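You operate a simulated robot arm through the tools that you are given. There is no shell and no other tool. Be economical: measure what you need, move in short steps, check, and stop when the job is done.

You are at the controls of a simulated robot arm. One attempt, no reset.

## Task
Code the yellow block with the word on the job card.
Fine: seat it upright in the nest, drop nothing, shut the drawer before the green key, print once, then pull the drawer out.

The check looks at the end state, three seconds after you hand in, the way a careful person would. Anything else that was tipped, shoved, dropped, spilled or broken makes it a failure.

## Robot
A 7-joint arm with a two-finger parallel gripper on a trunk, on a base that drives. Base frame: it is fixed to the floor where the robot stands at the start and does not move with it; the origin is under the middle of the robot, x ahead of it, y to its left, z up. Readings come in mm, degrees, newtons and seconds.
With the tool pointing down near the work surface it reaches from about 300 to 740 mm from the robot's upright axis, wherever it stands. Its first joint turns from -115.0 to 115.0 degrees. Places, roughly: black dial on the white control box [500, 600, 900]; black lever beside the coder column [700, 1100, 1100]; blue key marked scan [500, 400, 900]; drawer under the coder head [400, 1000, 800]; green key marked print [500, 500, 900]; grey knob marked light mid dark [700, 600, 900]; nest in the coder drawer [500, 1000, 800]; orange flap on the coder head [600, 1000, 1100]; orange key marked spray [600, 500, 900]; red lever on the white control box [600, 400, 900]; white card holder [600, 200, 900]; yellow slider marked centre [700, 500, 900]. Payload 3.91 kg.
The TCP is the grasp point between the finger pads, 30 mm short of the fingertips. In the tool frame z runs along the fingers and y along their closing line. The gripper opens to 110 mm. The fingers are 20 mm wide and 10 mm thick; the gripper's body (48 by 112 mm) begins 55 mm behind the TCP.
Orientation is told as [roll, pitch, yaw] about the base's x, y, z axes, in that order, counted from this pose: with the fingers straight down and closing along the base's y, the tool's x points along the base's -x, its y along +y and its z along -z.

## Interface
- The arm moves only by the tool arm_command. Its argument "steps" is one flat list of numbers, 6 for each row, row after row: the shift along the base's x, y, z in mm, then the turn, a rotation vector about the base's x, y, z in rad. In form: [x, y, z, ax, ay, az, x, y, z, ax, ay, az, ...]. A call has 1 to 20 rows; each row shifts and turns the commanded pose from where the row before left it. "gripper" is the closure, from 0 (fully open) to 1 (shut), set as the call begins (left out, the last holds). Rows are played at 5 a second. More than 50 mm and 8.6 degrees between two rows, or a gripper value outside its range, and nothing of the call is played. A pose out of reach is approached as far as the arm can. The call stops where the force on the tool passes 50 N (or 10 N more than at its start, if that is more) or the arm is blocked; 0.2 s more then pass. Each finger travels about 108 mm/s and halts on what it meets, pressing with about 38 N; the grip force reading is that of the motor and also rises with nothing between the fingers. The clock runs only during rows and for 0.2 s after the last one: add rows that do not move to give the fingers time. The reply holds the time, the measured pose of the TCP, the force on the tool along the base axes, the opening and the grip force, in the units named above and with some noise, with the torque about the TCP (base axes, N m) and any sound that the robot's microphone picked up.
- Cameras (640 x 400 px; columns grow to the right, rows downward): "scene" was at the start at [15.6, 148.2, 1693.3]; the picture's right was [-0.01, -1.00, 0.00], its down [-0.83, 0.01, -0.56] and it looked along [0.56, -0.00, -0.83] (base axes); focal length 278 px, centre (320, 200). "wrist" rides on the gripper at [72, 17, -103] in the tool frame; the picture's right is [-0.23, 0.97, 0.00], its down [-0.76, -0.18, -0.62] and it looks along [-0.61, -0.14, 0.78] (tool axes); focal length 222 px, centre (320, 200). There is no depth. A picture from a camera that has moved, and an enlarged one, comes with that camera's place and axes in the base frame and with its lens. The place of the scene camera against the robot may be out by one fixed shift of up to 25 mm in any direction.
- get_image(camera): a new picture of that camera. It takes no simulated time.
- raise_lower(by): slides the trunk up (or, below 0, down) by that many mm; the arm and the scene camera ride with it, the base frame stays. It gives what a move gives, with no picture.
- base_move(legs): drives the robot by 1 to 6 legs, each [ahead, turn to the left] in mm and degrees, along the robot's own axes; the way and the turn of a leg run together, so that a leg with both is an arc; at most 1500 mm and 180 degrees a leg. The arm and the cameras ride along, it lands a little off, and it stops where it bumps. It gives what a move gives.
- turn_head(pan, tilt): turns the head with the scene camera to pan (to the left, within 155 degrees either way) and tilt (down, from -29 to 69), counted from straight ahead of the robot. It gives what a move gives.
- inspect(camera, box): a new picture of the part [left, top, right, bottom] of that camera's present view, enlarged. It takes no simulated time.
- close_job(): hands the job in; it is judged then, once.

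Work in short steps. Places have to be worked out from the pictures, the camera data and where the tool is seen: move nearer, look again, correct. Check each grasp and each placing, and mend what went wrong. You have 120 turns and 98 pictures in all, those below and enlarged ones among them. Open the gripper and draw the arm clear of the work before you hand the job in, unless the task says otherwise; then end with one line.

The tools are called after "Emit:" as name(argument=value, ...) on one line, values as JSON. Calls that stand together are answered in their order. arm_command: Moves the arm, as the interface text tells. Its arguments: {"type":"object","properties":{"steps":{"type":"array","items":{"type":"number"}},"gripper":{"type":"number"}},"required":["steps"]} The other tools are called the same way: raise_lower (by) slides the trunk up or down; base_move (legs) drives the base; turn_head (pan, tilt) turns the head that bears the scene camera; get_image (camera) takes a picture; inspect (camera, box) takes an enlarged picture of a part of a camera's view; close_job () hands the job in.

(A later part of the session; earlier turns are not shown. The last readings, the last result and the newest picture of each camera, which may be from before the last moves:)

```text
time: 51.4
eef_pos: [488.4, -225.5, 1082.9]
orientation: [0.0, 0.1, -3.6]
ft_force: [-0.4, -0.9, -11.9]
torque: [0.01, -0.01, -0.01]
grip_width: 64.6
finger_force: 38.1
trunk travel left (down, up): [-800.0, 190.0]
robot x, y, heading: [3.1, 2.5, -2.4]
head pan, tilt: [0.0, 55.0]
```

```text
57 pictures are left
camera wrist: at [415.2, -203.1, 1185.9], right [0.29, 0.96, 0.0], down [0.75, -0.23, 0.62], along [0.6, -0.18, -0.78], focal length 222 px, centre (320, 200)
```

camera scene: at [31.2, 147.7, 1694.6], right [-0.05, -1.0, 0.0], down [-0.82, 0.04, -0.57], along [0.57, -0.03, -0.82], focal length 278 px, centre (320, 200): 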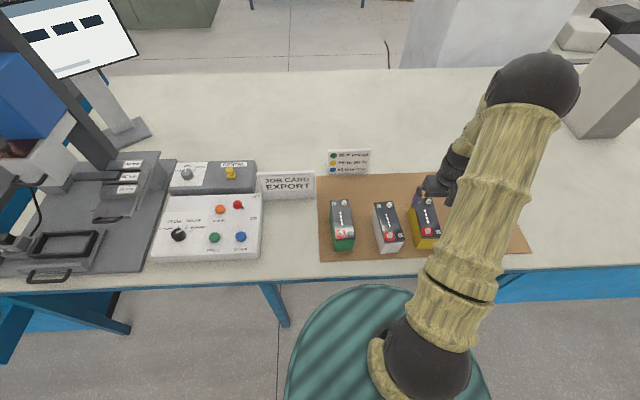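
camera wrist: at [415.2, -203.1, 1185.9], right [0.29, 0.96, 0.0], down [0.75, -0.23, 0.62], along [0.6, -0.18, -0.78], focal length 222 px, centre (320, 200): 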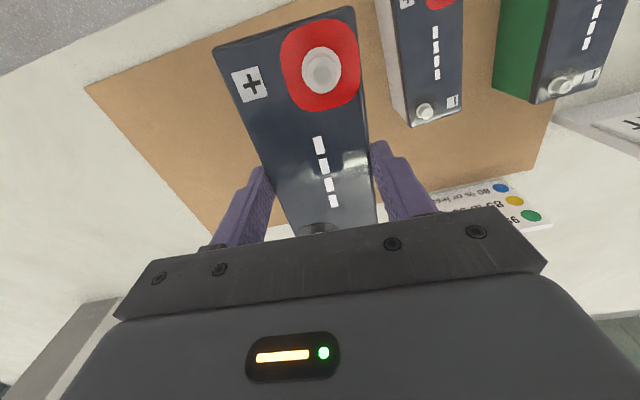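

The top now sits about 127 mm below the camera (82 before), so the block has slipped down to the fingertips. I'll take it straight back down to the mat, pressing the grip fully.

Emit:
arm_command(steps=[0, 0, -44, 0, 0, 0, 0, 0, -46, 0, 0, 0, 0, 0, -44, 0, 0, 0, 0, 0, -22, 0, 0, 0, 0, 0, -15, 0, 0, 0, 0, 0, -15, 0, 0, 0, 0, 0, -15, 0, 0, 0, 0, 0, 0, 0, 0, 0], gripper=1.0)

Emit:
get_image(camera="wrist")

Emit:
inspect(camera="scene", box=[370, 160, 500, 270])

```text
time: 53.2
eef_pos: [486.9, -225.0, 882.7]
orientation: [-0.2, -0.4, -3.9]
ft_force: [6.0, -4.6, 35.0]
torque: [0.71, -0.03, -0.2]
grip_width: 65.1
finger_force: 37.8
trunk travel left (down, up): [-800.0, 190.0]
robot x, y, heading: [10.4, -1.7, -2.6]
head pan, tilt: [0.0, 55.0]
```

```text
56 pictures are left
camera wrist: at [413.2, -202.5, 985.2], right [0.29, 0.96, 0.0], down [0.74, -0.23, 0.63], along [0.6, -0.18, -0.78], focal length 222 px, centre (320, 200)
```

wrist: 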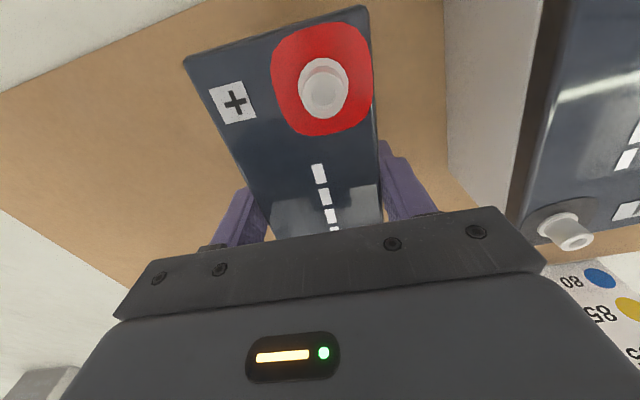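

```text
3.64 times, centred on (435, 215) of scene
camera zoom: at [28.6, 148.2, 1694.5], right [-0.05, -1.0, 0.0], down [-0.82, 0.04, -0.57], along [0.57, -0.03, -0.82], focal length 1010 px, centre (-98, 146)
```

zoom: 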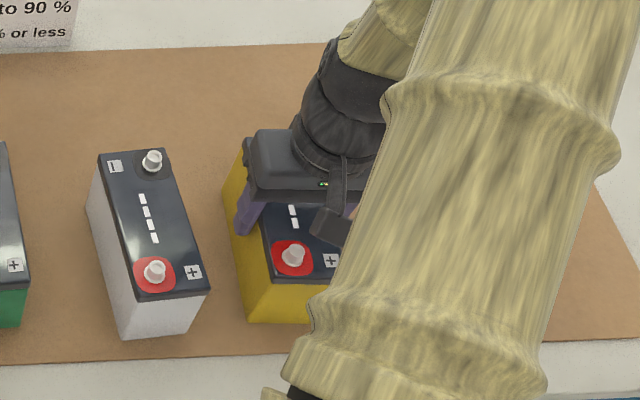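

The block is standing upright on the mat again. I'll open, re-centre lower at z 868, re-grip fully, then lift slowly while watching for creep.

Emit:
arm_command(steps=[0, 0, 0, 0, 0, 0, 0, 0, -7, 0, 0, 0, 0, 0, -7, 0, 0, 0, 0, 0, 0, 0, 0, 0], gripper=0.2)

Emit:
arm_command(steps=[0, 0, 0, 0, 0, 0, 0, 0, 0, 0, 0, 0, 0, 0, 0, 0, 0, 0, 0, 0, 0, 0, 0, 0, 0, 0, 0, 0, 0, 0], gripper=1.0)

Emit:
arm_command(steps=[0, 0, 2, 0, 0, 0, 0, 0, 2, 0, 0, 0, 0, 0, 2, 0, 0, 0, 0, 0, 3, 0, 0, 0, 0, 0, 3, 0, 0, 0, 0, 0, 3, 0, 0, 0, 0, 0, 0, 0, 0, 0])

Emit:
get_image(camera="wrist")

```text
time: 54.2
eef_pos: [487.2, -224.8, 867.6]
orientation: [0.0, 0.0, -3.7]
ft_force: [-0.2, 0.3, 0.8]
torque: [-0.02, 0.03, 0.01]
grip_width: 88.0
finger_force: 0.1
trunk travel left (down, up): [-800.0, 190.0]
robot x, y, heading: [7.8, 2.2, -3.2]
head pan, tilt: [0.0, 55.0]
```

```text
time: 55.4
eef_pos: [487.0, -225.4, 868.1]
orientation: [0.0, 0.0, -3.7]
ft_force: [0.4, -2.5, 0.0]
torque: [0.16, -0.51, -0.17]
grip_width: 64.7
finger_force: 37.8
trunk travel left (down, up): [-800.0, 190.0]
robot x, y, heading: [4.3, 0.3, -2.5]
head pan, tilt: [0.0, 55.0]
```

```text
time: 57.0
eef_pos: [488.2, -224.5, 882.9]
orientation: [0.0, 0.1, -3.7]
ft_force: [-0.1, 0.5, -12.5]
torque: [0.01, 0.0, -0.01]
grip_width: 65.2
finger_force: 37.5
trunk travel left (down, up): [-800.0, 190.0]
robot x, y, heading: [5.0, -4.6, -2.8]
head pan, tilt: [0.0, 55.0]
```

```text
54 pictures are left
camera wrist: at [415.4, -203.2, 985.9], right [0.29, 0.96, 0.0], down [0.75, -0.23, 0.62], along [0.6, -0.18, -0.78], focal length 222 px, centre (320, 200)
```

wrist: 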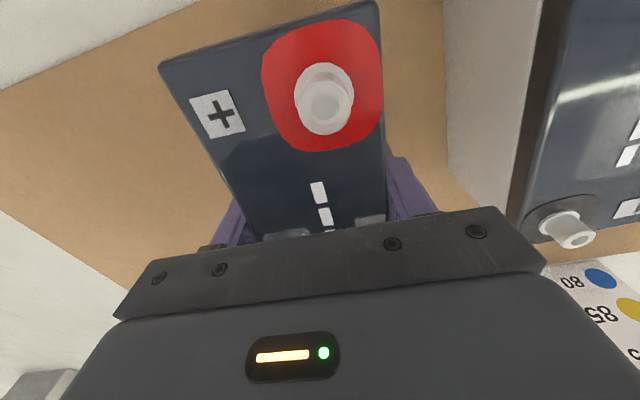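

It's lifted with no slip so far. I'll hold for about 3 s to test for creep, then lift slowly to 950.

Emit:
arm_command(steps=[0, 0, 0, 0, 0, 0, 0, 0, 0, 0, 0, 0, 0, 0, 0, 0, 0, 0, 0, 0, 0, 0, 0, 0, 0, 0, 0, 0, 0, 0, 0, 0, 0, 0, 0, 0, 0, 0, 0, 0, 0, 0, 0, 0, 0, 0, 0, 0, 0, 0, 0, 0, 0, 0, 0, 0, 0, 0, 0, 0, 0, 0, 0, 0, 0, 0, 0, 0, 0, 0, 0, 0, 0, 0, 0, 0, 0, 0])

Emit:
get_image(camera="wrist")

```text
time: 59.8
eef_pos: [489.4, -226.0, 883.5]
orientation: [0.0, -0.1, -3.7]
ft_force: [-0.9, -0.3, -11.4]
torque: [0.03, 0.03, 0.02]
grip_width: 65.0
finger_force: 37.4
trunk travel left (down, up): [-800.0, 190.0]
robot x, y, heading: [6.8, -0.5, -3.0]
head pan, tilt: [0.0, 55.0]
```

```text
53 pictures are left
camera wrist: at [415.4, -203.2, 985.9], right [0.29, 0.96, 0.0], down [0.75, -0.23, 0.62], along [0.6, -0.18, -0.78], focal length 222 px, centre (320, 200)
```

wrist: 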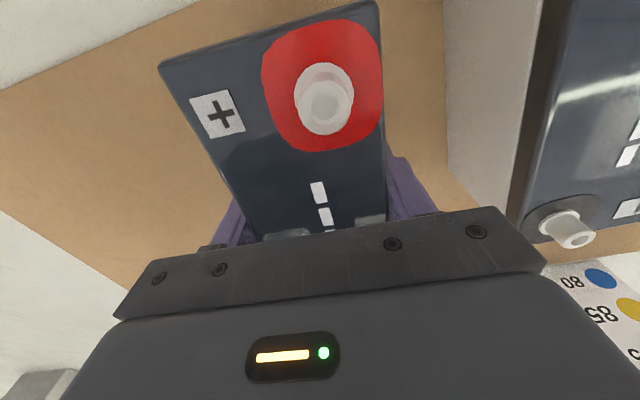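

There was no creep during the static hold, so the slip came from the fast lift. I'll lift slowly, 10 mm per row.

Emit:
arm_command(steps=[0, 0, 4, 0, 0, 0, 0, 0, 7, 0, 0, 0, 0, 0, 10, 0, 0, 0, 0, 0, 10, 0, 0, 0, 0, 0, 10, 0, 0, 0, 0, 0, 10, 0, 0, 0, 0, 0, 10, 0, 0, 0, 0, 0, 10, 0, 0, 0, 0, 0, 10, 0, 0, 0, 0, 0, 10, 0, 0, 0, 0, 0, 10, 0, 0, 0, 0, 0, 10, 0, 0, 0, 0, 0, 10, 0, 0, 0, 0, 0, 10, 0, 0, 0, 0, 0, 10, 0, 0, 0, 0, 0, 10, 0, 0, 0, 0, 0, 10, 0, 0, 0, 0, 0, 10, 0, 0, 0, 0, 0, 6, 0, 0, 0, 0, 0, 3, 0, 0, 0])

Emit:
get_image(camera="wrist")

```text
time: 64.0
eef_pos: [488.2, -224.3, 1060.8]
orientation: [0.0, 0.0, -3.8]
ft_force: [0.5, 0.4, -12.5]
torque: [0.03, 0.03, -0.01]
grip_width: 65.1
finger_force: 37.9
trunk travel left (down, up): [-800.0, 190.0]
robot x, y, heading: [9.0, 1.9, -2.6]
head pan, tilt: [0.0, 55.0]
```

```text
52 pictures are left
camera wrist: at [414.9, -202.8, 1165.4], right [0.29, 0.96, 0.0], down [0.75, -0.23, 0.62], along [0.6, -0.18, -0.78], focal length 222 px, centre (320, 200)
```

wrist: 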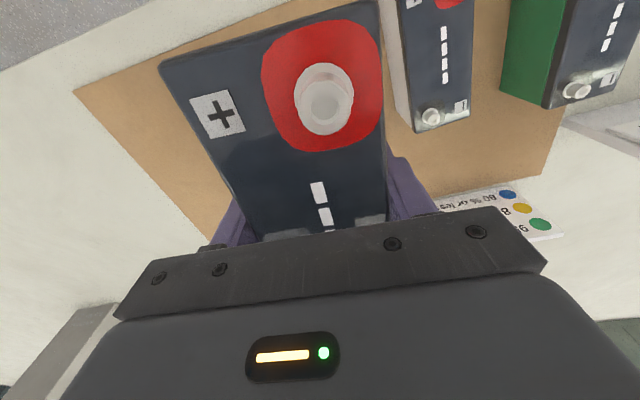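

No slip this time. I'll drive with checks, starting with the right turn and part of the reverse.

Emit:
base_move(legs=[[0, -45]])

Emit:
get_image(camera="wrist")

```text
time: 66.5
eef_pos: [180.0, -501.4, 1062.2]
orientation: [-0.1, 0.0, -49.7]
ft_force: [0.3, -0.1, -12.1]
torque: [0.04, -0.01, 0.0]
grip_width: 65.0
finger_force: 37.8
trunk travel left (down, up): [-800.0, 190.0]
robot x, y, heading: [6.3, -0.7, -48.8]
head pan, tilt: [0.0, 55.0]
```

```text
51 pictures are left
camera wrist: at [143.5, -435.8, 1165.2], right [0.89, 0.46, 0.0], down [0.36, -0.7, 0.62], along [0.28, -0.55, -0.78], focal length 222 px, centre (320, 200)
```

wrist: 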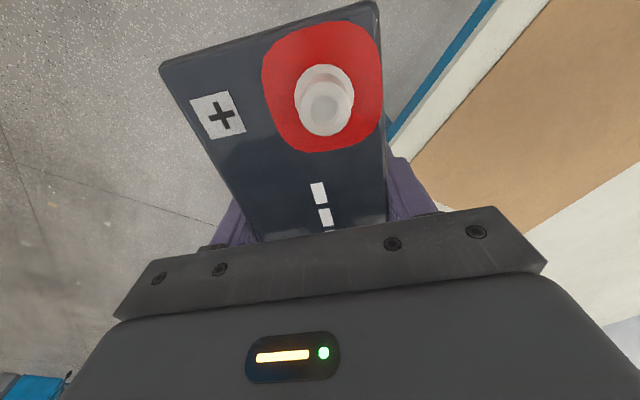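

The grip stayed put through the turn. I'll complete the drive to y≈660.

Emit:
base_move(legs=[[0, -41], [-660, 0], [0, 90]])

Emit:
get_image(camera="wrist")

```text
time: 75.9
eef_pos: [502.3, 461.1, 1062.6]
orientation: [0.0, 0.0, -0.9]
ft_force: [-1.4, -0.1, -11.5]
torque: [0.01, 0.03, 0.01]
grip_width: 64.8
finger_force: 37.9
trunk travel left (down, up): [-800.0, 190.0]
robot x, y, heading: [11.5, 662.5, 0.0]
head pan, tilt: [0.0, 55.0]
```

```text
50 pictures are left
camera wrist: at [428.2, 479.8, 1165.1], right [0.24, 0.97, 0.0], down [0.76, -0.19, 0.62], along [0.6, -0.15, -0.78], focal length 222 px, centre (320, 200)
```

wrist: 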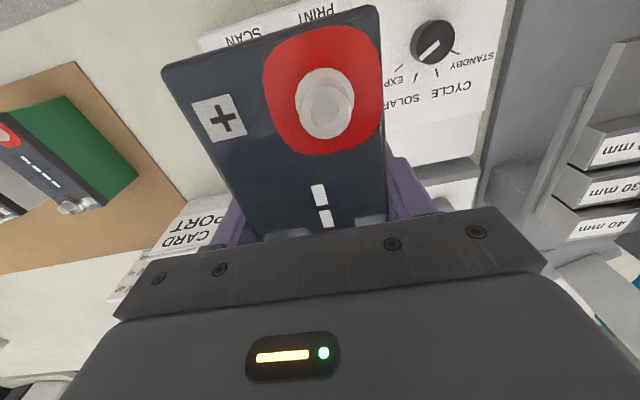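

The block is secure. I'll traverse to x≈430, y≈966 while rotating to yaw +90.

Emit:
arm_command(steps=[-2, 10, 0, 0, 0, 0.04, -4, 20, 0, 0, 0, 0.08, -4, 27, 0, 0, 0, 0.083, -4, 27, 0, 0, 0, 0.083, -4, 27, 0, 0, 0, 0.083, -4, 27, 0, 0, 0, 0.083, -4, 27, 0, 0, 0, 0.083, -4, 27, 0, 0, 0, 0.083, -4, 27, 0, 0, 0, 0.083, -4, 27, 0, 0, 0, 0.083, -4, 27, 0, 0, 0, 0.083, -4, 27, 0, 0, 0, 0.083, -4, 27, 0, 0, 0, 0.083, -4, 27, 0, 0, 0, 0.083, -4, 27, 0, 0, 0, 0.083, -4, 27, 0, 0, 0, 0.083, -4, 27, 0, 0, 0, 0.083, -4, 27, 0, 0, 0, 0.083, -2, 27, 0, 0, 0, 0.083, 0, 16, 0, 0, 0, 0.055])

Emit:
get_image(camera="wrist")

Emit:
turn_head(pan=30, tilt=48)

Emit:
get_image(camera="scene")

```text
time: 80.1
eef_pos: [430.0, 968.1, 1060.6]
orientation: [0.0, 0.0, 90.1]
ft_force: [1.6, -0.9, -11.4]
torque: [-0.03, 0.01, -0.03]
grip_width: 65.1
finger_force: 37.3
trunk travel left (down, up): [-800.0, 190.0]
robot x, y, heading: [11.1, 662.5, -0.1]
head pan, tilt: [0.0, 55.0]
```

```text
49 pictures are left
camera wrist: at [411.9, 896.6, 1164.5], right [-0.97, 0.23, 0.0], down [0.18, 0.76, 0.62], along [0.14, 0.61, -0.78], focal length 222 px, centre (320, 200)
```

wrist: 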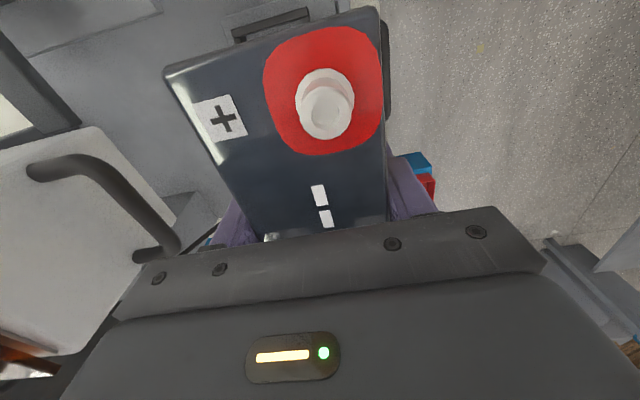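

```text
time: 81.1
eef_pos: [431.2, 967.2, 1061.6]
orientation: [-0.1, 0.1, 89.9]
ft_force: [-0.5, -0.3, -12.4]
torque: [0.0, -0.01, -0.01]
grip_width: 64.9
finger_force: 38.2
trunk travel left (down, up): [-800.0, 190.0]
robot x, y, heading: [13.7, 664.2, 0.1]
head pan, tilt: [30.0, 48.0]
```

```text
48 pictures are left
camera scene: at [24.8, 851.1, 1703.6], right [0.5, -0.87, 0.0], down [-0.64, -0.37, -0.67], along [0.58, 0.33, -0.74], focal length 278 px, centre (320, 200)
```

scene: 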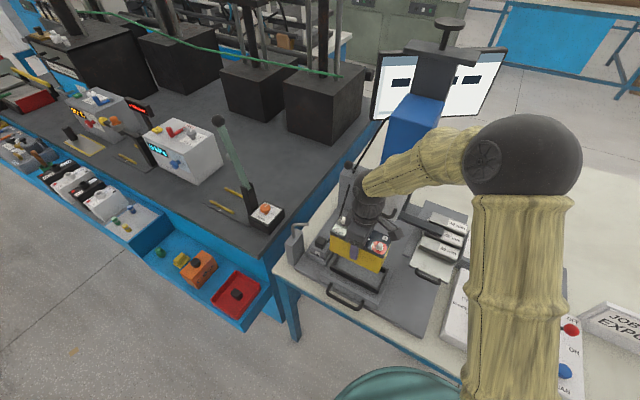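

The coder's head handle is at x≈552, z≈1052, so the gripper should clear it at x≈472. I'll lower to z≈950, then move over the nest and check.

Emit:
arm_command(steps=[0, 0, -4, 0, 0, 0, 0, 0, -10, 0, 0, 0, 0, 0, -12, 0, 0, 0, 0, 0, -12, 0, 0, 0, 0, 0, -12, 0, 0, 0, 0, 0, -12, 0, 0, 0, 0, 0, -12, 0, 0, 0, 0, 0, -12, 0, 0, 0, 0, 0, -12, 0, 0, 0, 0, 0, -8, 0, 0, 0, 6, 0, -2, 0, 0, 0, 9, 0, 0, 0, 0, 0, 9, 0, 0, 0, 0, 0, 9, 0, 0, 0, 0, 0, 8, -1, 0, 0, 0, 0, 0, 0, 0, 0, 0, 0])

Emit:
get_image(camera="wrist")

Emit:
inspect(camera="scene", box=[280, 180, 440, 310])

```text
time: 84.5
eef_pos: [471.2, 967.4, 954.7]
orientation: [0.0, 0.0, 90.0]
ft_force: [-0.2, 0.4, -11.1]
torque: [-0.04, 0.0, 0.0]
grip_width: 64.7
finger_force: 38.4
trunk travel left (down, up): [-800.0, 190.0]
robot x, y, heading: [14.6, 660.8, 0.2]
head pan, tilt: [30.0, 48.0]
```

```text
47 pictures are left
camera wrist: at [452.8, 894.2, 1057.3], right [-0.97, 0.23, 0.0], down [0.18, 0.76, 0.62], along [0.14, 0.61, -0.78], focal length 222 px, centre (320, 200)
```

wrist: 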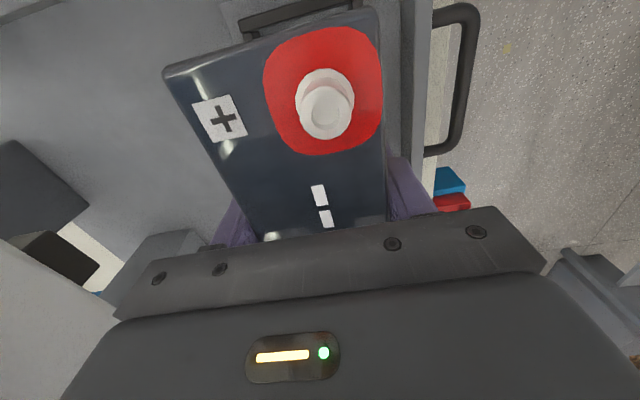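

```text
3.08 times, centred on (360, 245) of scene
camera zoom: at [24.8, 851.3, 1703.6], right [0.5, -0.87, 0.0], down [-0.64, -0.37, -0.67], along [0.58, 0.33, -0.74], focal length 855 px, centre (197, 62)
```

zoom: 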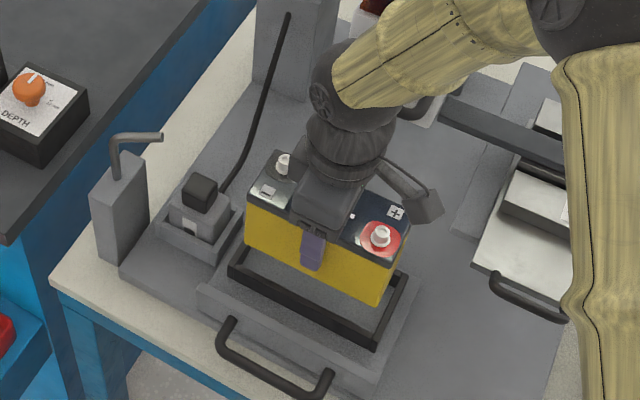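

Alignment looks right. I'll lower until the bottom is near the rim, then check.

Emit:
arm_command(steps=[0, 0, -4, 0, 0, 0, 0, 0, -8, 0, 0, 0, 0, 0, -8, 0, 0, 0, 0, 0, -6, 0, 0, 0, 0, 0, -4, 0, 0, 0, 0, 0, -3, 0, 0, 0, 1, -1, 0, 0, 0, 0, 0, 0, 0, 0, 0, 0])

Emit:
inspect(camera="scene", box=[320, 210, 400, 275])

Emit:
inspect(camera="wrist", box=[140, 0, 440, 200])

```text
time: 86.3
eef_pos: [470.9, 965.7, 924.8]
orientation: [-0.3, -0.3, 89.9]
ft_force: [0.1, 2.7, 20.7]
torque: [-1.16, -1.06, -0.28]
grip_width: 64.7
finger_force: 38.3
trunk travel left (down, up): [-800.0, 190.0]
robot x, y, heading: [10.5, 661.4, 0.3]
head pan, tilt: [30.0, 48.0]
```

```text
6.15 times, centred on (360, 242) of scene
camera zoom: at [21.7, 850.0, 1704.1], right [0.5, -0.87, 0.0], down [-0.64, -0.37, -0.67], along [0.58, 0.34, -0.74], focal length 1710 px, centre (74, -62)
```

zoom: 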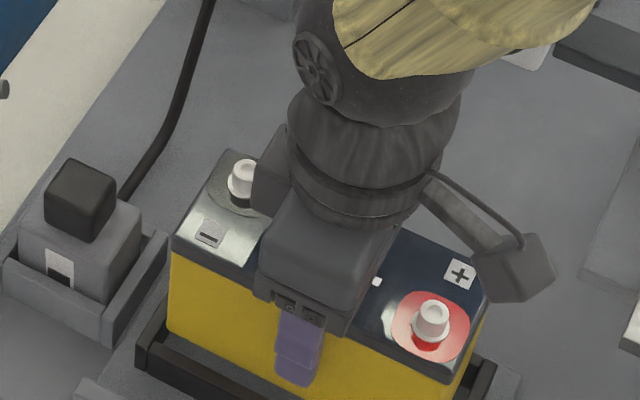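

```text
2.00 times, centred on (290, 100) of wrist
camera zoom: at [451.4, 893.2, 1026.9], right [-0.97, 0.23, 0.0], down [0.17, 0.76, 0.63], along [0.15, 0.61, -0.78], focal length 444 px, centre (380, 400)
```

zoom: 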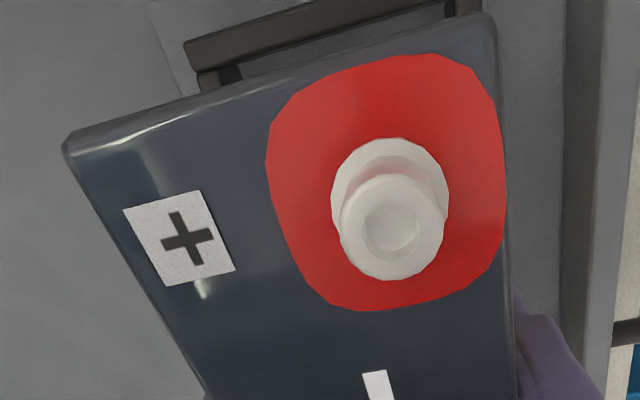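

Contact at TCP z≈925. The torque puts it at the block's +x edge towards -y, so the rim is at about 863 and the nest centre nearer (465,968). I'll lift, shift by (-6,+2), and look.

Emit:
arm_command(steps=[0, 0, 4, 0, 0, 0, 0, 0, 6, 0, 0, 0, -3, 1, 2, 0, 0, 0, -3, 1, 0, 0, 0, 0, 0, 0, 0, 0, 0, 0])

Emit:
inspect(camera="scene", box=[310, 220, 410, 300])

Emit:
inspect(camera="wrist", box=[140, 0, 440, 200])

```text
time: 87.5
eef_pos: [466.3, 966.9, 933.0]
orientation: [0.1, 0.1, 90.0]
ft_force: [0.3, 0.5, -11.4]
torque: [0.01, -0.02, 0.02]
grip_width: 64.9
finger_force: 38.0
trunk travel left (down, up): [-800.0, 190.0]
robot x, y, heading: [9.5, 664.4, 0.0]
head pan, tilt: [30.0, 48.0]
```

```text
5.00 times, centred on (360, 260) of scene
camera zoom: at [25.0, 851.3, 1703.6], right [0.5, -0.87, 0.0], down [-0.64, -0.37, -0.67], along [0.58, 0.33, -0.74], focal length 1389 px, centre (120, -100)
```

zoom: 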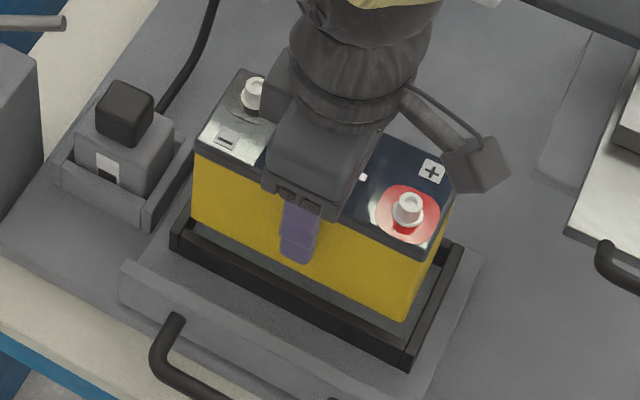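

```text
2.00 times, centred on (290, 100) of wrist
camera zoom: at [447.5, 894.7, 1035.8], right [-0.97, 0.23, 0.0], down [0.18, 0.76, 0.62], along [0.14, 0.61, -0.78], focal length 444 px, centre (380, 400)
```

zoom: 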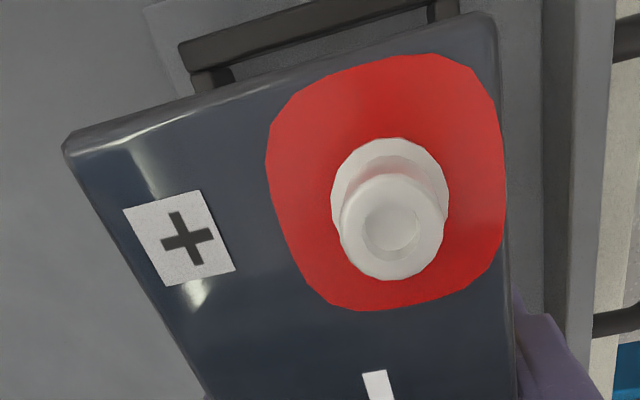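

The block looks centred over the frame now. I'll descend in small steps, watching force.

Emit:
arm_command(steps=[-1, 1, -3, 0, 0, 0, 0, 0, -3, 0, 0, 0, 0, 0, -3, 0, 0, 0, 0, 0, -3, 0, 0, 0, 0, 0, -3, 0, 0, 0, 0, 0, 0, 0, 0, 0])

```text
time: 88.9
eef_pos: [465.6, 966.5, 920.0]
orientation: [-0.1, 0.0, 89.9]
ft_force: [2.7, -9.8, 14.1]
torque: [1.32, 0.72, 0.2]
grip_width: 65.1
finger_force: 38.3
trunk travel left (down, up): [-800.0, 190.0]
robot x, y, heading: [10.2, 664.9, 0.1]
head pan, tilt: [30.0, 48.0]
```

Now the contact is at -x/+y with a push towards -y, so the centre lies between, at about (468.3,966). I'll lift 5, shift (+3,-1), and retry.

Emit:
arm_command(steps=[0, 0, 4, 0, 0, 0, 0, 0, 4, 0, 0, 0, 3, -1, 0, 0, 0, 0, 0, 0, -3, 0, 0, 0, 0, 0, -3, 0, 0, 0, 0, 0, -3, 0, 0, 0, 0, 0, -3, 0, 0, 0, 0, 0, 0, 0, 0, 0])

```text
time: 90.7
eef_pos: [467.4, 963.1, 916.4]
orientation: [-0.1, 0.0, 90.1]
ft_force: [0.8, -9.0, 11.9]
torque: [1.36, 0.73, 0.3]
grip_width: 64.9
finger_force: 37.5
trunk travel left (down, up): [-800.0, 190.0]
robot x, y, heading: [16.0, 659.8, -0.0]
head pan, tilt: [30.0, 48.0]
```

It's still pushing towards -y at the -x/+y corner. I'll take a picture before the next correction.

Emit:
inspect(camera="scene", box=[320, 230, 400, 290])

Emit:
inspect(camera="wrist", box=[210, 0, 430, 60])

```text
6.67 times, centred on (360, 260) of scene
camera zoom: at [23.1, 848.2, 1704.2], right [0.5, -0.87, 0.0], down [-0.64, -0.37, -0.67], along [0.58, 0.34, -0.74], focal length 1852 px, centre (53, -200)
```

zoom: 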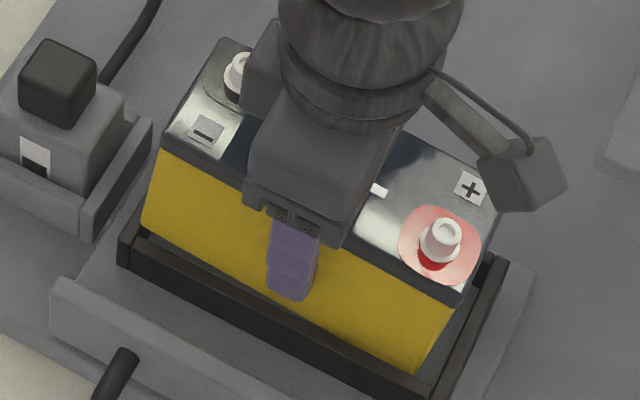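

```text
2.91 times, centred on (320, 30) of wrist
camera zoom: at [448.5, 892.0, 1018.4], right [-0.97, 0.23, 0.0], down [0.18, 0.76, 0.62], along [0.14, 0.61, -0.78], focal length 646 px, centre (320, 694)
```

zoom: 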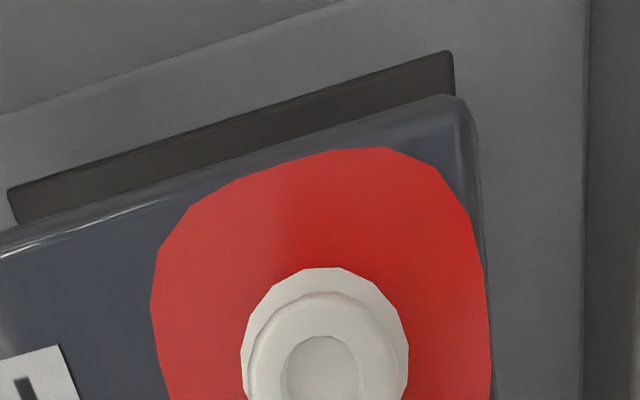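

The +y end of the block sits over the nest's end wall while the -y end shows a gap. I'll lift, shift (+1.5,-4), and descend again.

Emit:
arm_command(steps=[0, 0, 4, 0, 0, 0, 0, 0, 4, 0, 0, 0, 1.5, -2, 0, 0, 0, 0, 0, -2, 0, 0, 0, 0, 0, 0, -3, 0, 0, 0, 0, 0, -3, 0, 0, 0, 0, 0, -3, 0, 0, 0, 0, 0, -3, 0, 0, 0, 0, 0, 0, 0, 0, 0])

Emit:
inspect(camera="scene", box=[320, 230, 400, 290])

```text
time: 92.7
eef_pos: [471.2, 961.5, 911.8]
orientation: [-0.1, 0.0, 90.0]
ft_force: [-0.4, -7.9, 8.6]
torque: [1.3, 0.68, 0.3]
grip_width: 64.8
finger_force: 38.1
trunk travel left (down, up): [-800.0, 190.0]
robot x, y, heading: [12.7, 661.2, -0.2]
head pan, tilt: [30.0, 48.0]
```

```text
6.67 times, centred on (360, 260) of scene
camera zoom: at [23.1, 848.5, 1704.1], right [0.5, -0.87, 0.0], down [-0.64, -0.37, -0.67], along [0.58, 0.34, -0.74], focal length 1852 px, centre (53, -200)
```

zoom: 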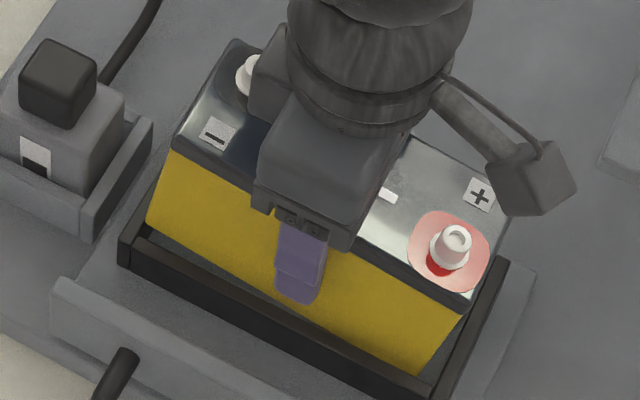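

The block seems to have pivoted a little in the grip, with the +y end riding on the wall. I'll check with the wrist view and a wider scene view.

Emit:
get_image(camera="wrist")

Emit:
inspect(camera="scene", box=[330, 230, 360, 255])

Emit:
inspect(camera="scene", box=[365, 255, 405, 290])

```text
38 pictures are left
camera wrist: at [450.7, 888.8, 1014.9], right [-0.97, 0.23, 0.0], down [0.18, 0.76, 0.62], along [0.14, 0.61, -0.78], focal length 222 px, centre (320, 200)
```

wrist: 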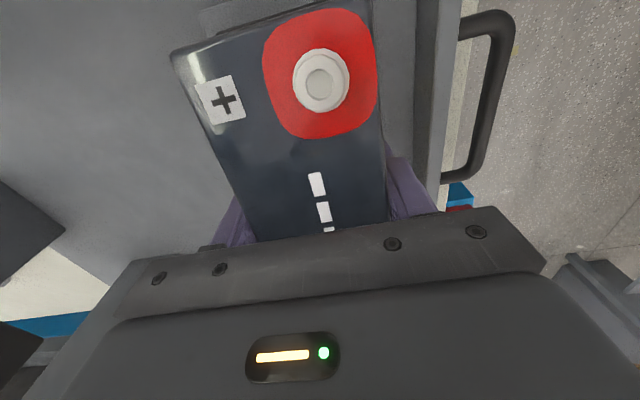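

```text
16.00 times, centred on (345, 242) of scene
camera zoom: at [23.1, 848.5, 1704.1], right [0.5, -0.87, 0.0], down [-0.64, -0.37, -0.67], along [0.58, 0.34, -0.74], focal length 4446 px, centre (-80, -480)
```

zoom: 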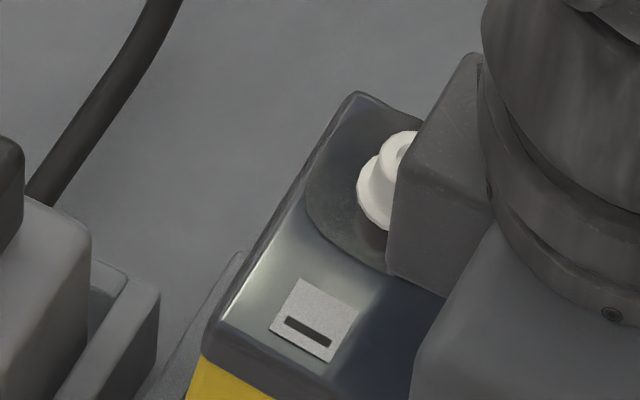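

```text
11.43 times, centred on (385, 272) of scene
camera zoom: at [23.1, 848.5, 1704.1], right [0.5, -0.87, 0.0], down [-0.64, -0.37, -0.67], along [0.58, 0.34, -0.74], focal length 3175 px, centre (-423, -629)
```

zoom: 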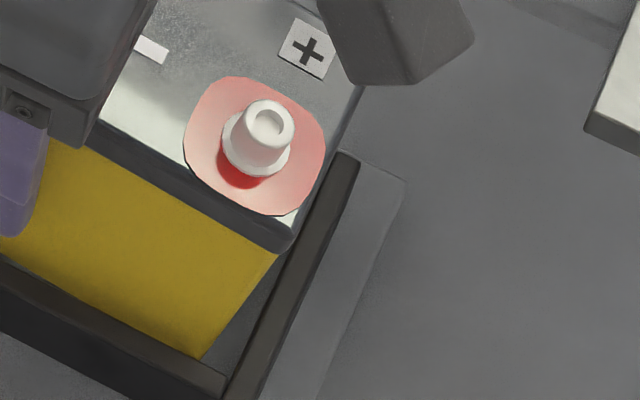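

The block's -y end is about 10 mm low (≈7° pivot). I'll lift it clear, counter-rotate the tool about x to bring the block upright, and check.

Emit:
arm_command(steps=[0, 0, 4, 0, 0, 0, 0, 0, 7, 0, 0, 0, 0, 0, 7, 0, 0, 0, 0, 0, 7, 0, 0, 0, 0, 0, 5, 0, 0, 0, -1, 1, 0, 0, 0, 0, -1, 1, 0, 0, 0, 0, -1, 1, 0, 0, 0, 0, 0, 0, 0, 0, 0, 0])

Emit:
inspect(camera="scene", box=[310, 210, 410, 290])

Emit:
get_image(camera="wrist")

```text
time: 94.7
eef_pos: [467.3, 965.1, 939.8]
orientation: [-0.1, 0.0, 90.0]
ft_force: [0.2, -0.3, -12.1]
torque: [-0.03, 0.03, 0.01]
grip_width: 65.0
finger_force: 37.9
trunk travel left (down, up): [-800.0, 190.0]
robot x, y, heading: [9.0, 661.3, -0.3]
head pan, tilt: [30.0, 48.0]
```

```text
5.00 times, centred on (360, 250) of scene
camera zoom: at [24.9, 851.3, 1703.6], right [0.5, -0.87, 0.0], down [-0.64, -0.37, -0.67], along [0.58, 0.33, -0.74], focal length 1389 px, centre (120, -50)
```

zoom: 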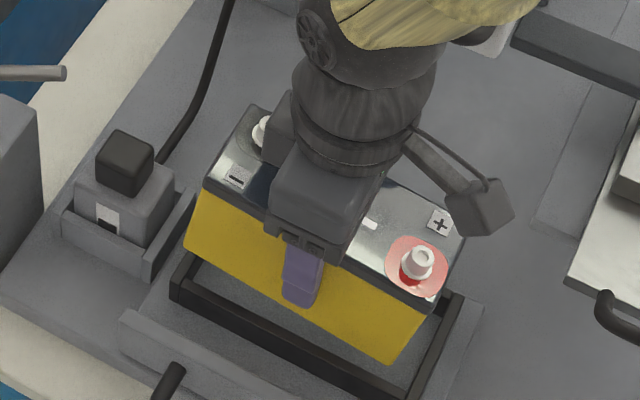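

```text
34 pictures are left
camera wrist: at [448.0, 893.9, 1043.1], right [-0.97, 0.23, 0.0], down [0.18, 0.76, 0.62], along [0.14, 0.61, -0.78], focal length 222 px, centre (320, 200)
```

wrist: 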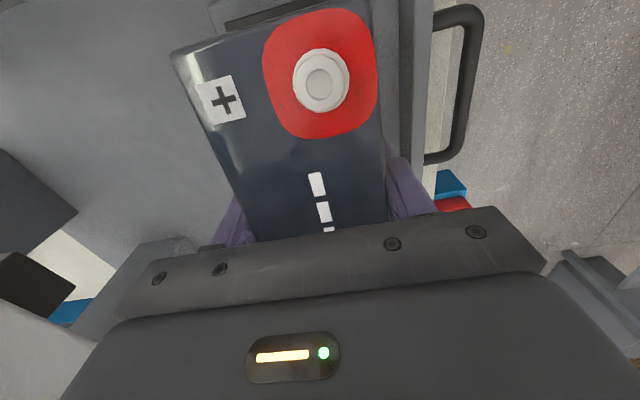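

The tilt is about 6.6°. I'll apply ax = -0.115 and verify it is level.

Emit:
arm_command(steps=[0, 0, 0, -0.03, 0, 0, 0, 0, 0, -0.045, 0, 0, 0, 0, 0, -0.04, 0, 0, 0, 0, 0, 0, 0, 0])

Emit:
inspect(camera="scene", box=[320, 220, 400, 290])

Emit:
get_image(camera="wrist")

```text
time: 95.7
eef_pos: [466.8, 965.1, 939.6]
orientation: [0.1, 6.7, 90.0]
ft_force: [-0.4, 0.1, -12.5]
torque: [-0.04, 0.01, 0.02]
grip_width: 64.8
finger_force: 38.1
trunk travel left (down, up): [-800.0, 190.0]
robot x, y, heading: [10.4, 661.2, 0.3]
head pan, tilt: [30.0, 48.0]
```

```text
5.71 times, centred on (360, 255) of scene
camera zoom: at [25.0, 851.1, 1703.7], right [0.5, -0.87, 0.0], down [-0.64, -0.37, -0.67], along [0.58, 0.33, -0.74], focal length 1588 px, centre (91, -114)
```

zoom: 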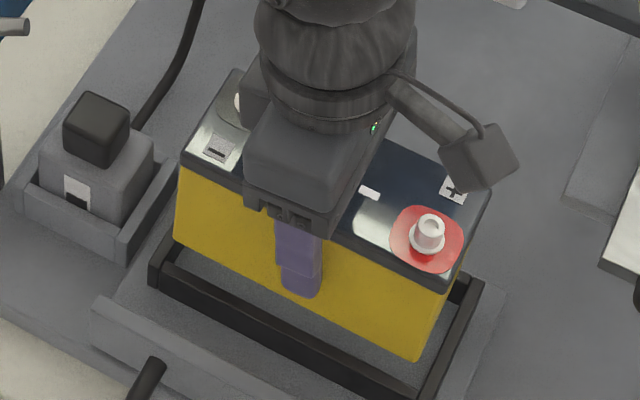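

```text
32 pictures are left
camera wrist: at [447.6, 905.8, 1050.7], right [-0.97, 0.23, -0.03], down [0.18, 0.83, 0.53], along [0.14, 0.51, -0.85], focal length 222 px, centre (320, 200)
```

wrist: 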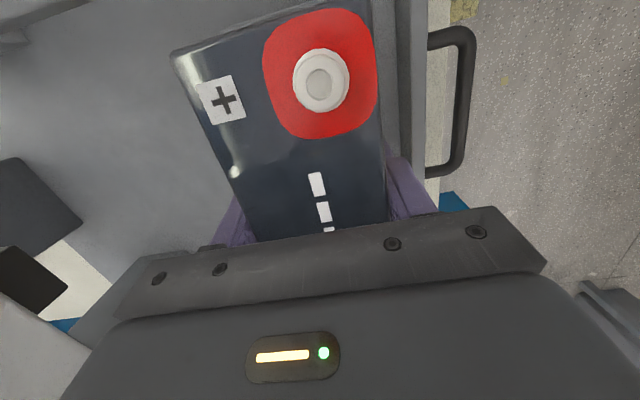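

It's level now. I'll zoom on both nest ends to align y precisely.

Emit:
inspect(camera="scene", box=[332, 238, 364, 260])

Emit:
inspect(camera="scene", box=[370, 250, 410, 278])

```text
16.00 times, centred on (348, 249) of scene
camera zoom: at [25.0, 851.1, 1703.7], right [0.5, -0.87, 0.0], down [-0.64, -0.37, -0.67], along [0.58, 0.33, -0.74], focal length 4446 px, centre (-128, -584)
```

zoom: 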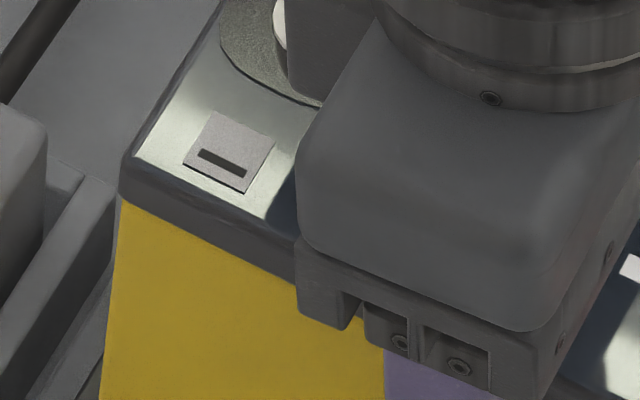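

```text
14.29 times, centred on (390, 264) of scene
camera zoom: at [25.0, 851.1, 1703.7], right [0.5, -0.87, 0.0], down [-0.64, -0.37, -0.67], along [0.58, 0.33, -0.74], focal length 3969 px, centre (-680, -714)
```

zoom: 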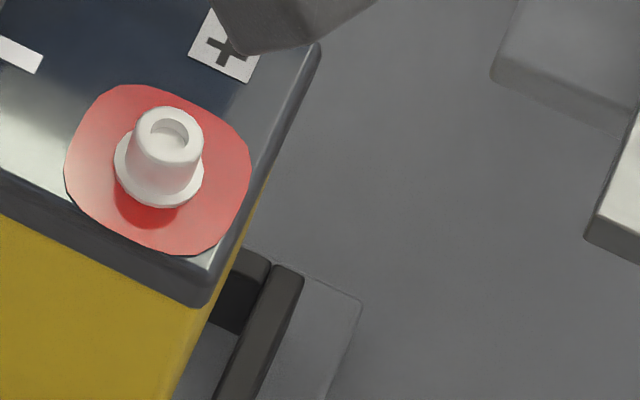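

Emit:
inspect(camera="scene", box=[322, 252, 362, 277])

Emit:
inspect(camera="scene", box=[358, 268, 398, 293])

```text
16.00 times, centred on (342, 264) of scene
camera zoom: at [25.0, 851.1, 1703.7], right [0.5, -0.87, 0.0], down [-0.64, -0.37, -0.67], along [0.58, 0.33, -0.74], focal length 4446 px, centre (-32, -832)
```

zoom: 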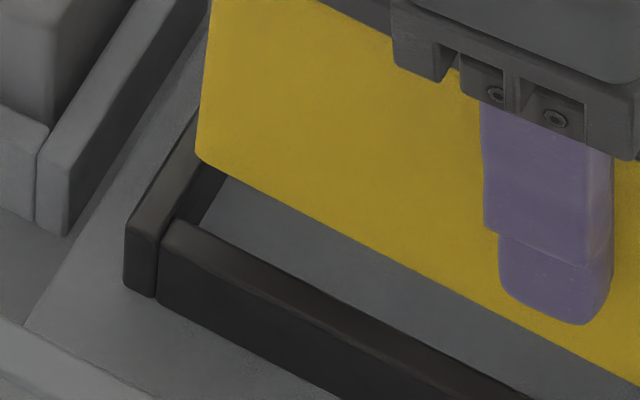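

```text
16.00 times, centred on (378, 280) of scene
camera zoom: at [25.0, 851.1, 1703.7], right [0.5, -0.87, 0.0], down [-0.64, -0.37, -0.67], along [0.58, 0.33, -0.74], focal length 4446 px, centre (-608, -1088)
```

zoom: 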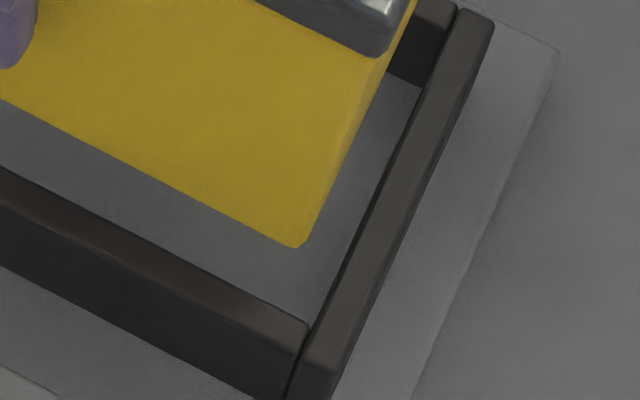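

Comparing the corners, the block sits about 3.2 mm too far in +y and 2 mm too far in +x, with about 3.6 mm end clearance and no yaw error. I'll shift and descend gently.

Emit:
arm_command(steps=[-1, -1.6, 0, 0, 0, 0, -1, -1.6, 0, 0, 0, 0, 0, 0, -3, 0, 0, 0, 0, 0, -3, 0, 0, 0, 0, 0, -3, 0, 0, 0, 0, 0, -3, 0, 0, 0, 0, 0, -3, 0, 0, 0, 0, 0, -3, 0, 0, 0, 0, 0, -2, 0, 0, 0, 0, 0, 0, 0, 0, 0])

```text
time: 97.9
eef_pos: [462.9, 963.4, 922.6]
orientation: [-0.2, 6.4, 90.1]
ft_force: [1.9, 9.4, 23.7]
torque: [-0.95, 0.98, -0.11]
grip_width: 64.9
finger_force: 38.6
trunk travel left (down, up): [-800.0, 190.0]
robot x, y, heading: [14.9, 660.6, 0.3]
head pan, tilt: [30.0, 48.0]
```

Contact this time is at the -x/-y corner, pushing +y. I'll look at the corners again.

Emit:
inspect(camera="scene", box=[322, 252, 362, 277])

Emit:
inspect(camera="scene", box=[358, 268, 398, 293])

```text
16.00 times, centred on (342, 264) of scene
camera zoom: at [22.2, 850.8, 1704.1], right [0.5, -0.87, 0.0], down [-0.64, -0.37, -0.67], along [0.58, 0.34, -0.74], focal length 4446 px, centre (-32, -832)
```

zoom: 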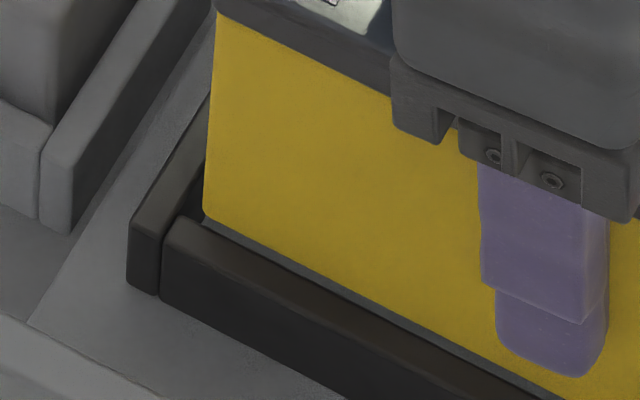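

```text
16.00 times, centred on (378, 280) of scene
camera zoom: at [22.2, 850.8, 1704.1], right [0.5, -0.87, 0.0], down [-0.64, -0.37, -0.67], along [0.58, 0.34, -0.74], focal length 4446 px, centre (-608, -1088)
```

zoom: 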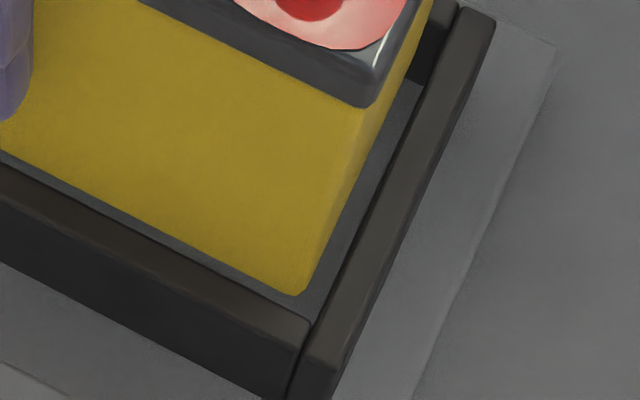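

Visually the block is nearly inside the frame but leans towards the near wall. Contacts at x≈471.5 (far side) and x≈463.5 (near side) bracket the centre at about 467.3, and y≈964.3. I'll lift, shift, and retry.

Emit:
arm_command(steps=[0, 0, 4, 0, 0, 0, 0, 0, 4, 0, 0, 0, 1.5, 0.5, 0, 0, 0, 0, 1.5, 0.5, 0, 0, 0, 0, 0, 0, -3, 0, 0, 0, 0, 0, -3, 0, 0, 0, 0, 0, -2, 0, 0, 0, 0, 0, -2, 0, 0, 0, 0, 0, -2, 0, 0, 0, 0, 0, 0, 0, 0, 0])

```text
time: 100.1
eef_pos: [467.8, 962.7, 917.0]
orientation: [0.0, 6.6, 89.9]
ft_force: [0.5, 1.0, -12.5]
torque: [-0.02, 0.0, -0.02]
grip_width: 64.7
finger_force: 38.5
trunk travel left (down, up): [-800.0, 190.0]
robot x, y, heading: [11.1, 663.5, 0.1]
head pan, tilt: [30.0, 48.0]
```

No contact at z 917, which is below the previous contacts, so the block is entering. I'll keep going down in small steps.

Emit:
arm_command(steps=[0, 0, -2, 0, 0, 0, 0, 0, -2, 0, 0, 0, 0, 0, -2, 0, 0, 0, 0, 0, -2, 0, 0, 0, 0, 0, 0, 0, 0, 0])

Emit:
inspect(camera="scene", box=[310, 225, 410, 290])

```text
time: 101.3
eef_pos: [467.7, 964.6, 908.3]
orientation: [0.0, 6.6, 90.0]
ft_force: [0.1, 0.8, -11.2]
torque: [-0.05, 0.01, 0.02]
grip_width: 65.1
finger_force: 38.0
trunk travel left (down, up): [-800.0, 190.0]
robot x, y, heading: [9.6, 660.5, 0.2]
head pan, tilt: [30.0, 48.0]
```

```text
6.15 times, centred on (360, 258) of scene
camera zoom: at [24.9, 851.3, 1703.6], right [0.5, -0.87, 0.0], down [-0.64, -0.37, -0.67], along [0.58, 0.33, -0.74], focal length 1710 px, centre (74, -154)
```

zoom: 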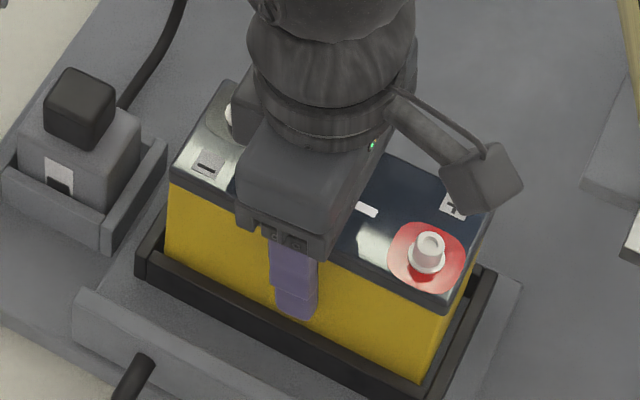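

The block is inside the frame and free. I'll continue down until it meets the floor.

Emit:
arm_command(steps=[0, 0, -2, 0, 0, 0, 0, 0, -2, 0, 0, 0, 0, 0, -2, 0, 0, 0, 0, 0, -1, 0, 0, 0, 0, 0, -1, 0, 0, 0, 0, 0, 0, 0, 0, 0])

```text
time: 102.7
eef_pos: [468.8, 963.1, 900.4]
orientation: [0.1, 6.7, 89.9]
ft_force: [-0.7, 0.2, -11.9]
torque: [0.0, 0.0, -0.02]
grip_width: 64.9
finger_force: 38.2
trunk travel left (down, up): [-800.0, 190.0]
robot x, y, heading: [12.5, 662.7, -0.1]
head pan, tilt: [30.0, 48.0]
```

Emit:
arm_command(steps=[0, 0, -1.5, 0, 0, 0, 0, 0, -1.5, 0, 0, 0, 0, 0, -1, 0, 0, 0, 0, 0, 0, 0, 0, 0])

Emit:
inspect(camera="scene", box=[322, 252, 372, 285])

```text
time: 103.7
eef_pos: [467.9, 964.4, 896.3]
orientation: [0.0, 6.6, 90.0]
ft_force: [0.4, -0.9, -3.4]
torque: [0.1, 0.27, 0.01]
grip_width: 64.8
finger_force: 38.1
trunk travel left (down, up): [-800.0, 190.0]
robot x, y, heading: [10.1, 661.9, -0.1]
head pan, tilt: [30.0, 48.0]
```

```text
12.12 times, centred on (347, 268) of scene
camera zoom: at [24.2, 850.6, 1703.9], right [0.5, -0.87, 0.0], down [-0.64, -0.37, -0.67], along [0.58, 0.33, -0.74], focal length 3368 px, centre (-7, -630)
```

zoom: 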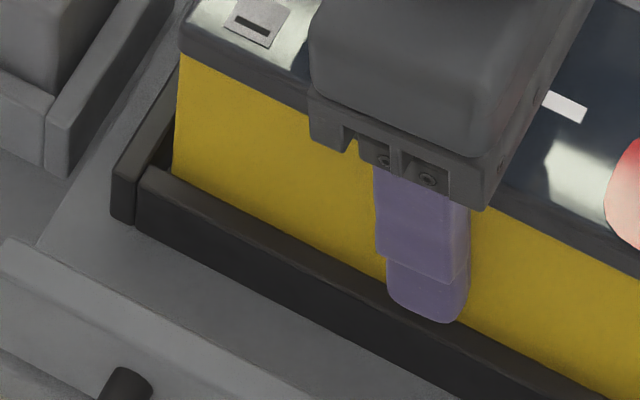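

Floor contact has begun (force rising from -12 to -3). I'll press 1.5 mm more to seat it level.

Emit:
arm_command(steps=[0, 0, -0.8, 0, 0, 0, 0, 0, -0.8, 0, 0, 0, 0, 0, 0, 0, 0, 0])

```text
time: 104.5
eef_pos: [467.6, 964.0, 897.5]
orientation: [-0.3, 6.6, 90.0]
ft_force: [3.3, 2.8, 21.5]
torque: [-1.11, 0.9, -0.06]
grip_width: 64.8
finger_force: 37.9
trunk travel left (down, up): [-800.0, 190.0]
robot x, y, heading: [10.8, 662.1, 0.0]
head pan, tilt: [30.0, 48.0]
```

The block is bearing on the floor, with only a slight residual lean. I'll relieve the press a little and release.

Emit:
arm_command(steps=[0, 0, 0.6, -0.015, 0, 0, 0, 0, 0.6, 0, 0, 0, 0, 0, 0, 0, 0, 0])

Emit:
arm_command(steps=[0, 0, 0, 0, 0, 0, 0, 0, 0, 0, 0, 0, 0, 0, 0, 0, 0, 0], gripper=0.25)

Emit:
get_image(camera="wrist")

Emit:
inspect(camera="scene", box=[310, 225, 410, 290])

```text
time: 105.3
eef_pos: [468.0, 964.0, 896.7]
orientation: [-0.1, 7.5, 89.9]
ft_force: [5.3, 2.5, 11.5]
torque: [1.32, 0.38, -0.31]
grip_width: 64.9
finger_force: 38.0
trunk travel left (down, up): [-800.0, 190.0]
robot x, y, heading: [13.0, 655.7, 0.4]
head pan, tilt: [30.0, 48.0]
```

```text
time: 106.1
eef_pos: [466.3, 963.9, 896.0]
orientation: [0.0, 7.4, 89.9]
ft_force: [0.1, 0.2, 0.1]
torque: [0.01, 0.0, -0.03]
grip_width: 82.4
finger_force: 0.1
trunk travel left (down, up): [-800.0, 190.0]
robot x, y, heading: [11.4, 661.8, 0.2]
head pan, tilt: [30.0, 48.0]
```

```text
23 pictures are left
camera wrist: at [447.9, 905.7, 1007.7], right [-0.97, 0.22, -0.03], down [0.18, 0.84, 0.52], along [0.14, 0.5, -0.85], focal length 222 px, centre (320, 200)
```

wrist: 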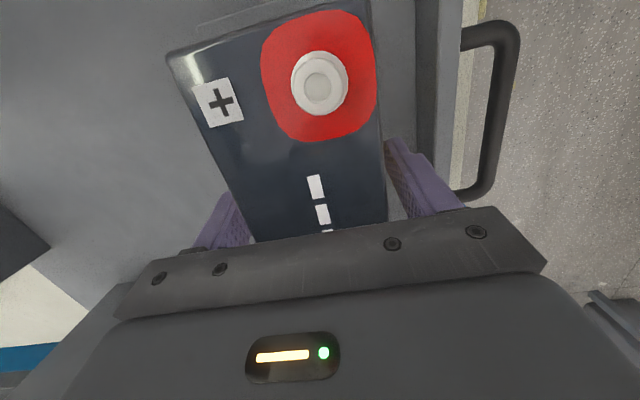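

```text
6.15 times, centred on (360, 258) of scene
camera zoom: at [23.8, 850.5, 1703.8], right [0.5, -0.87, 0.0], down [-0.64, -0.37, -0.67], along [0.58, 0.34, -0.74], focal length 1710 px, centre (74, -154)
```

zoom: 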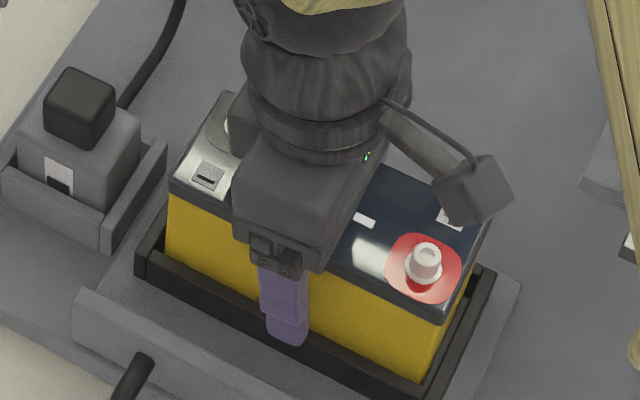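

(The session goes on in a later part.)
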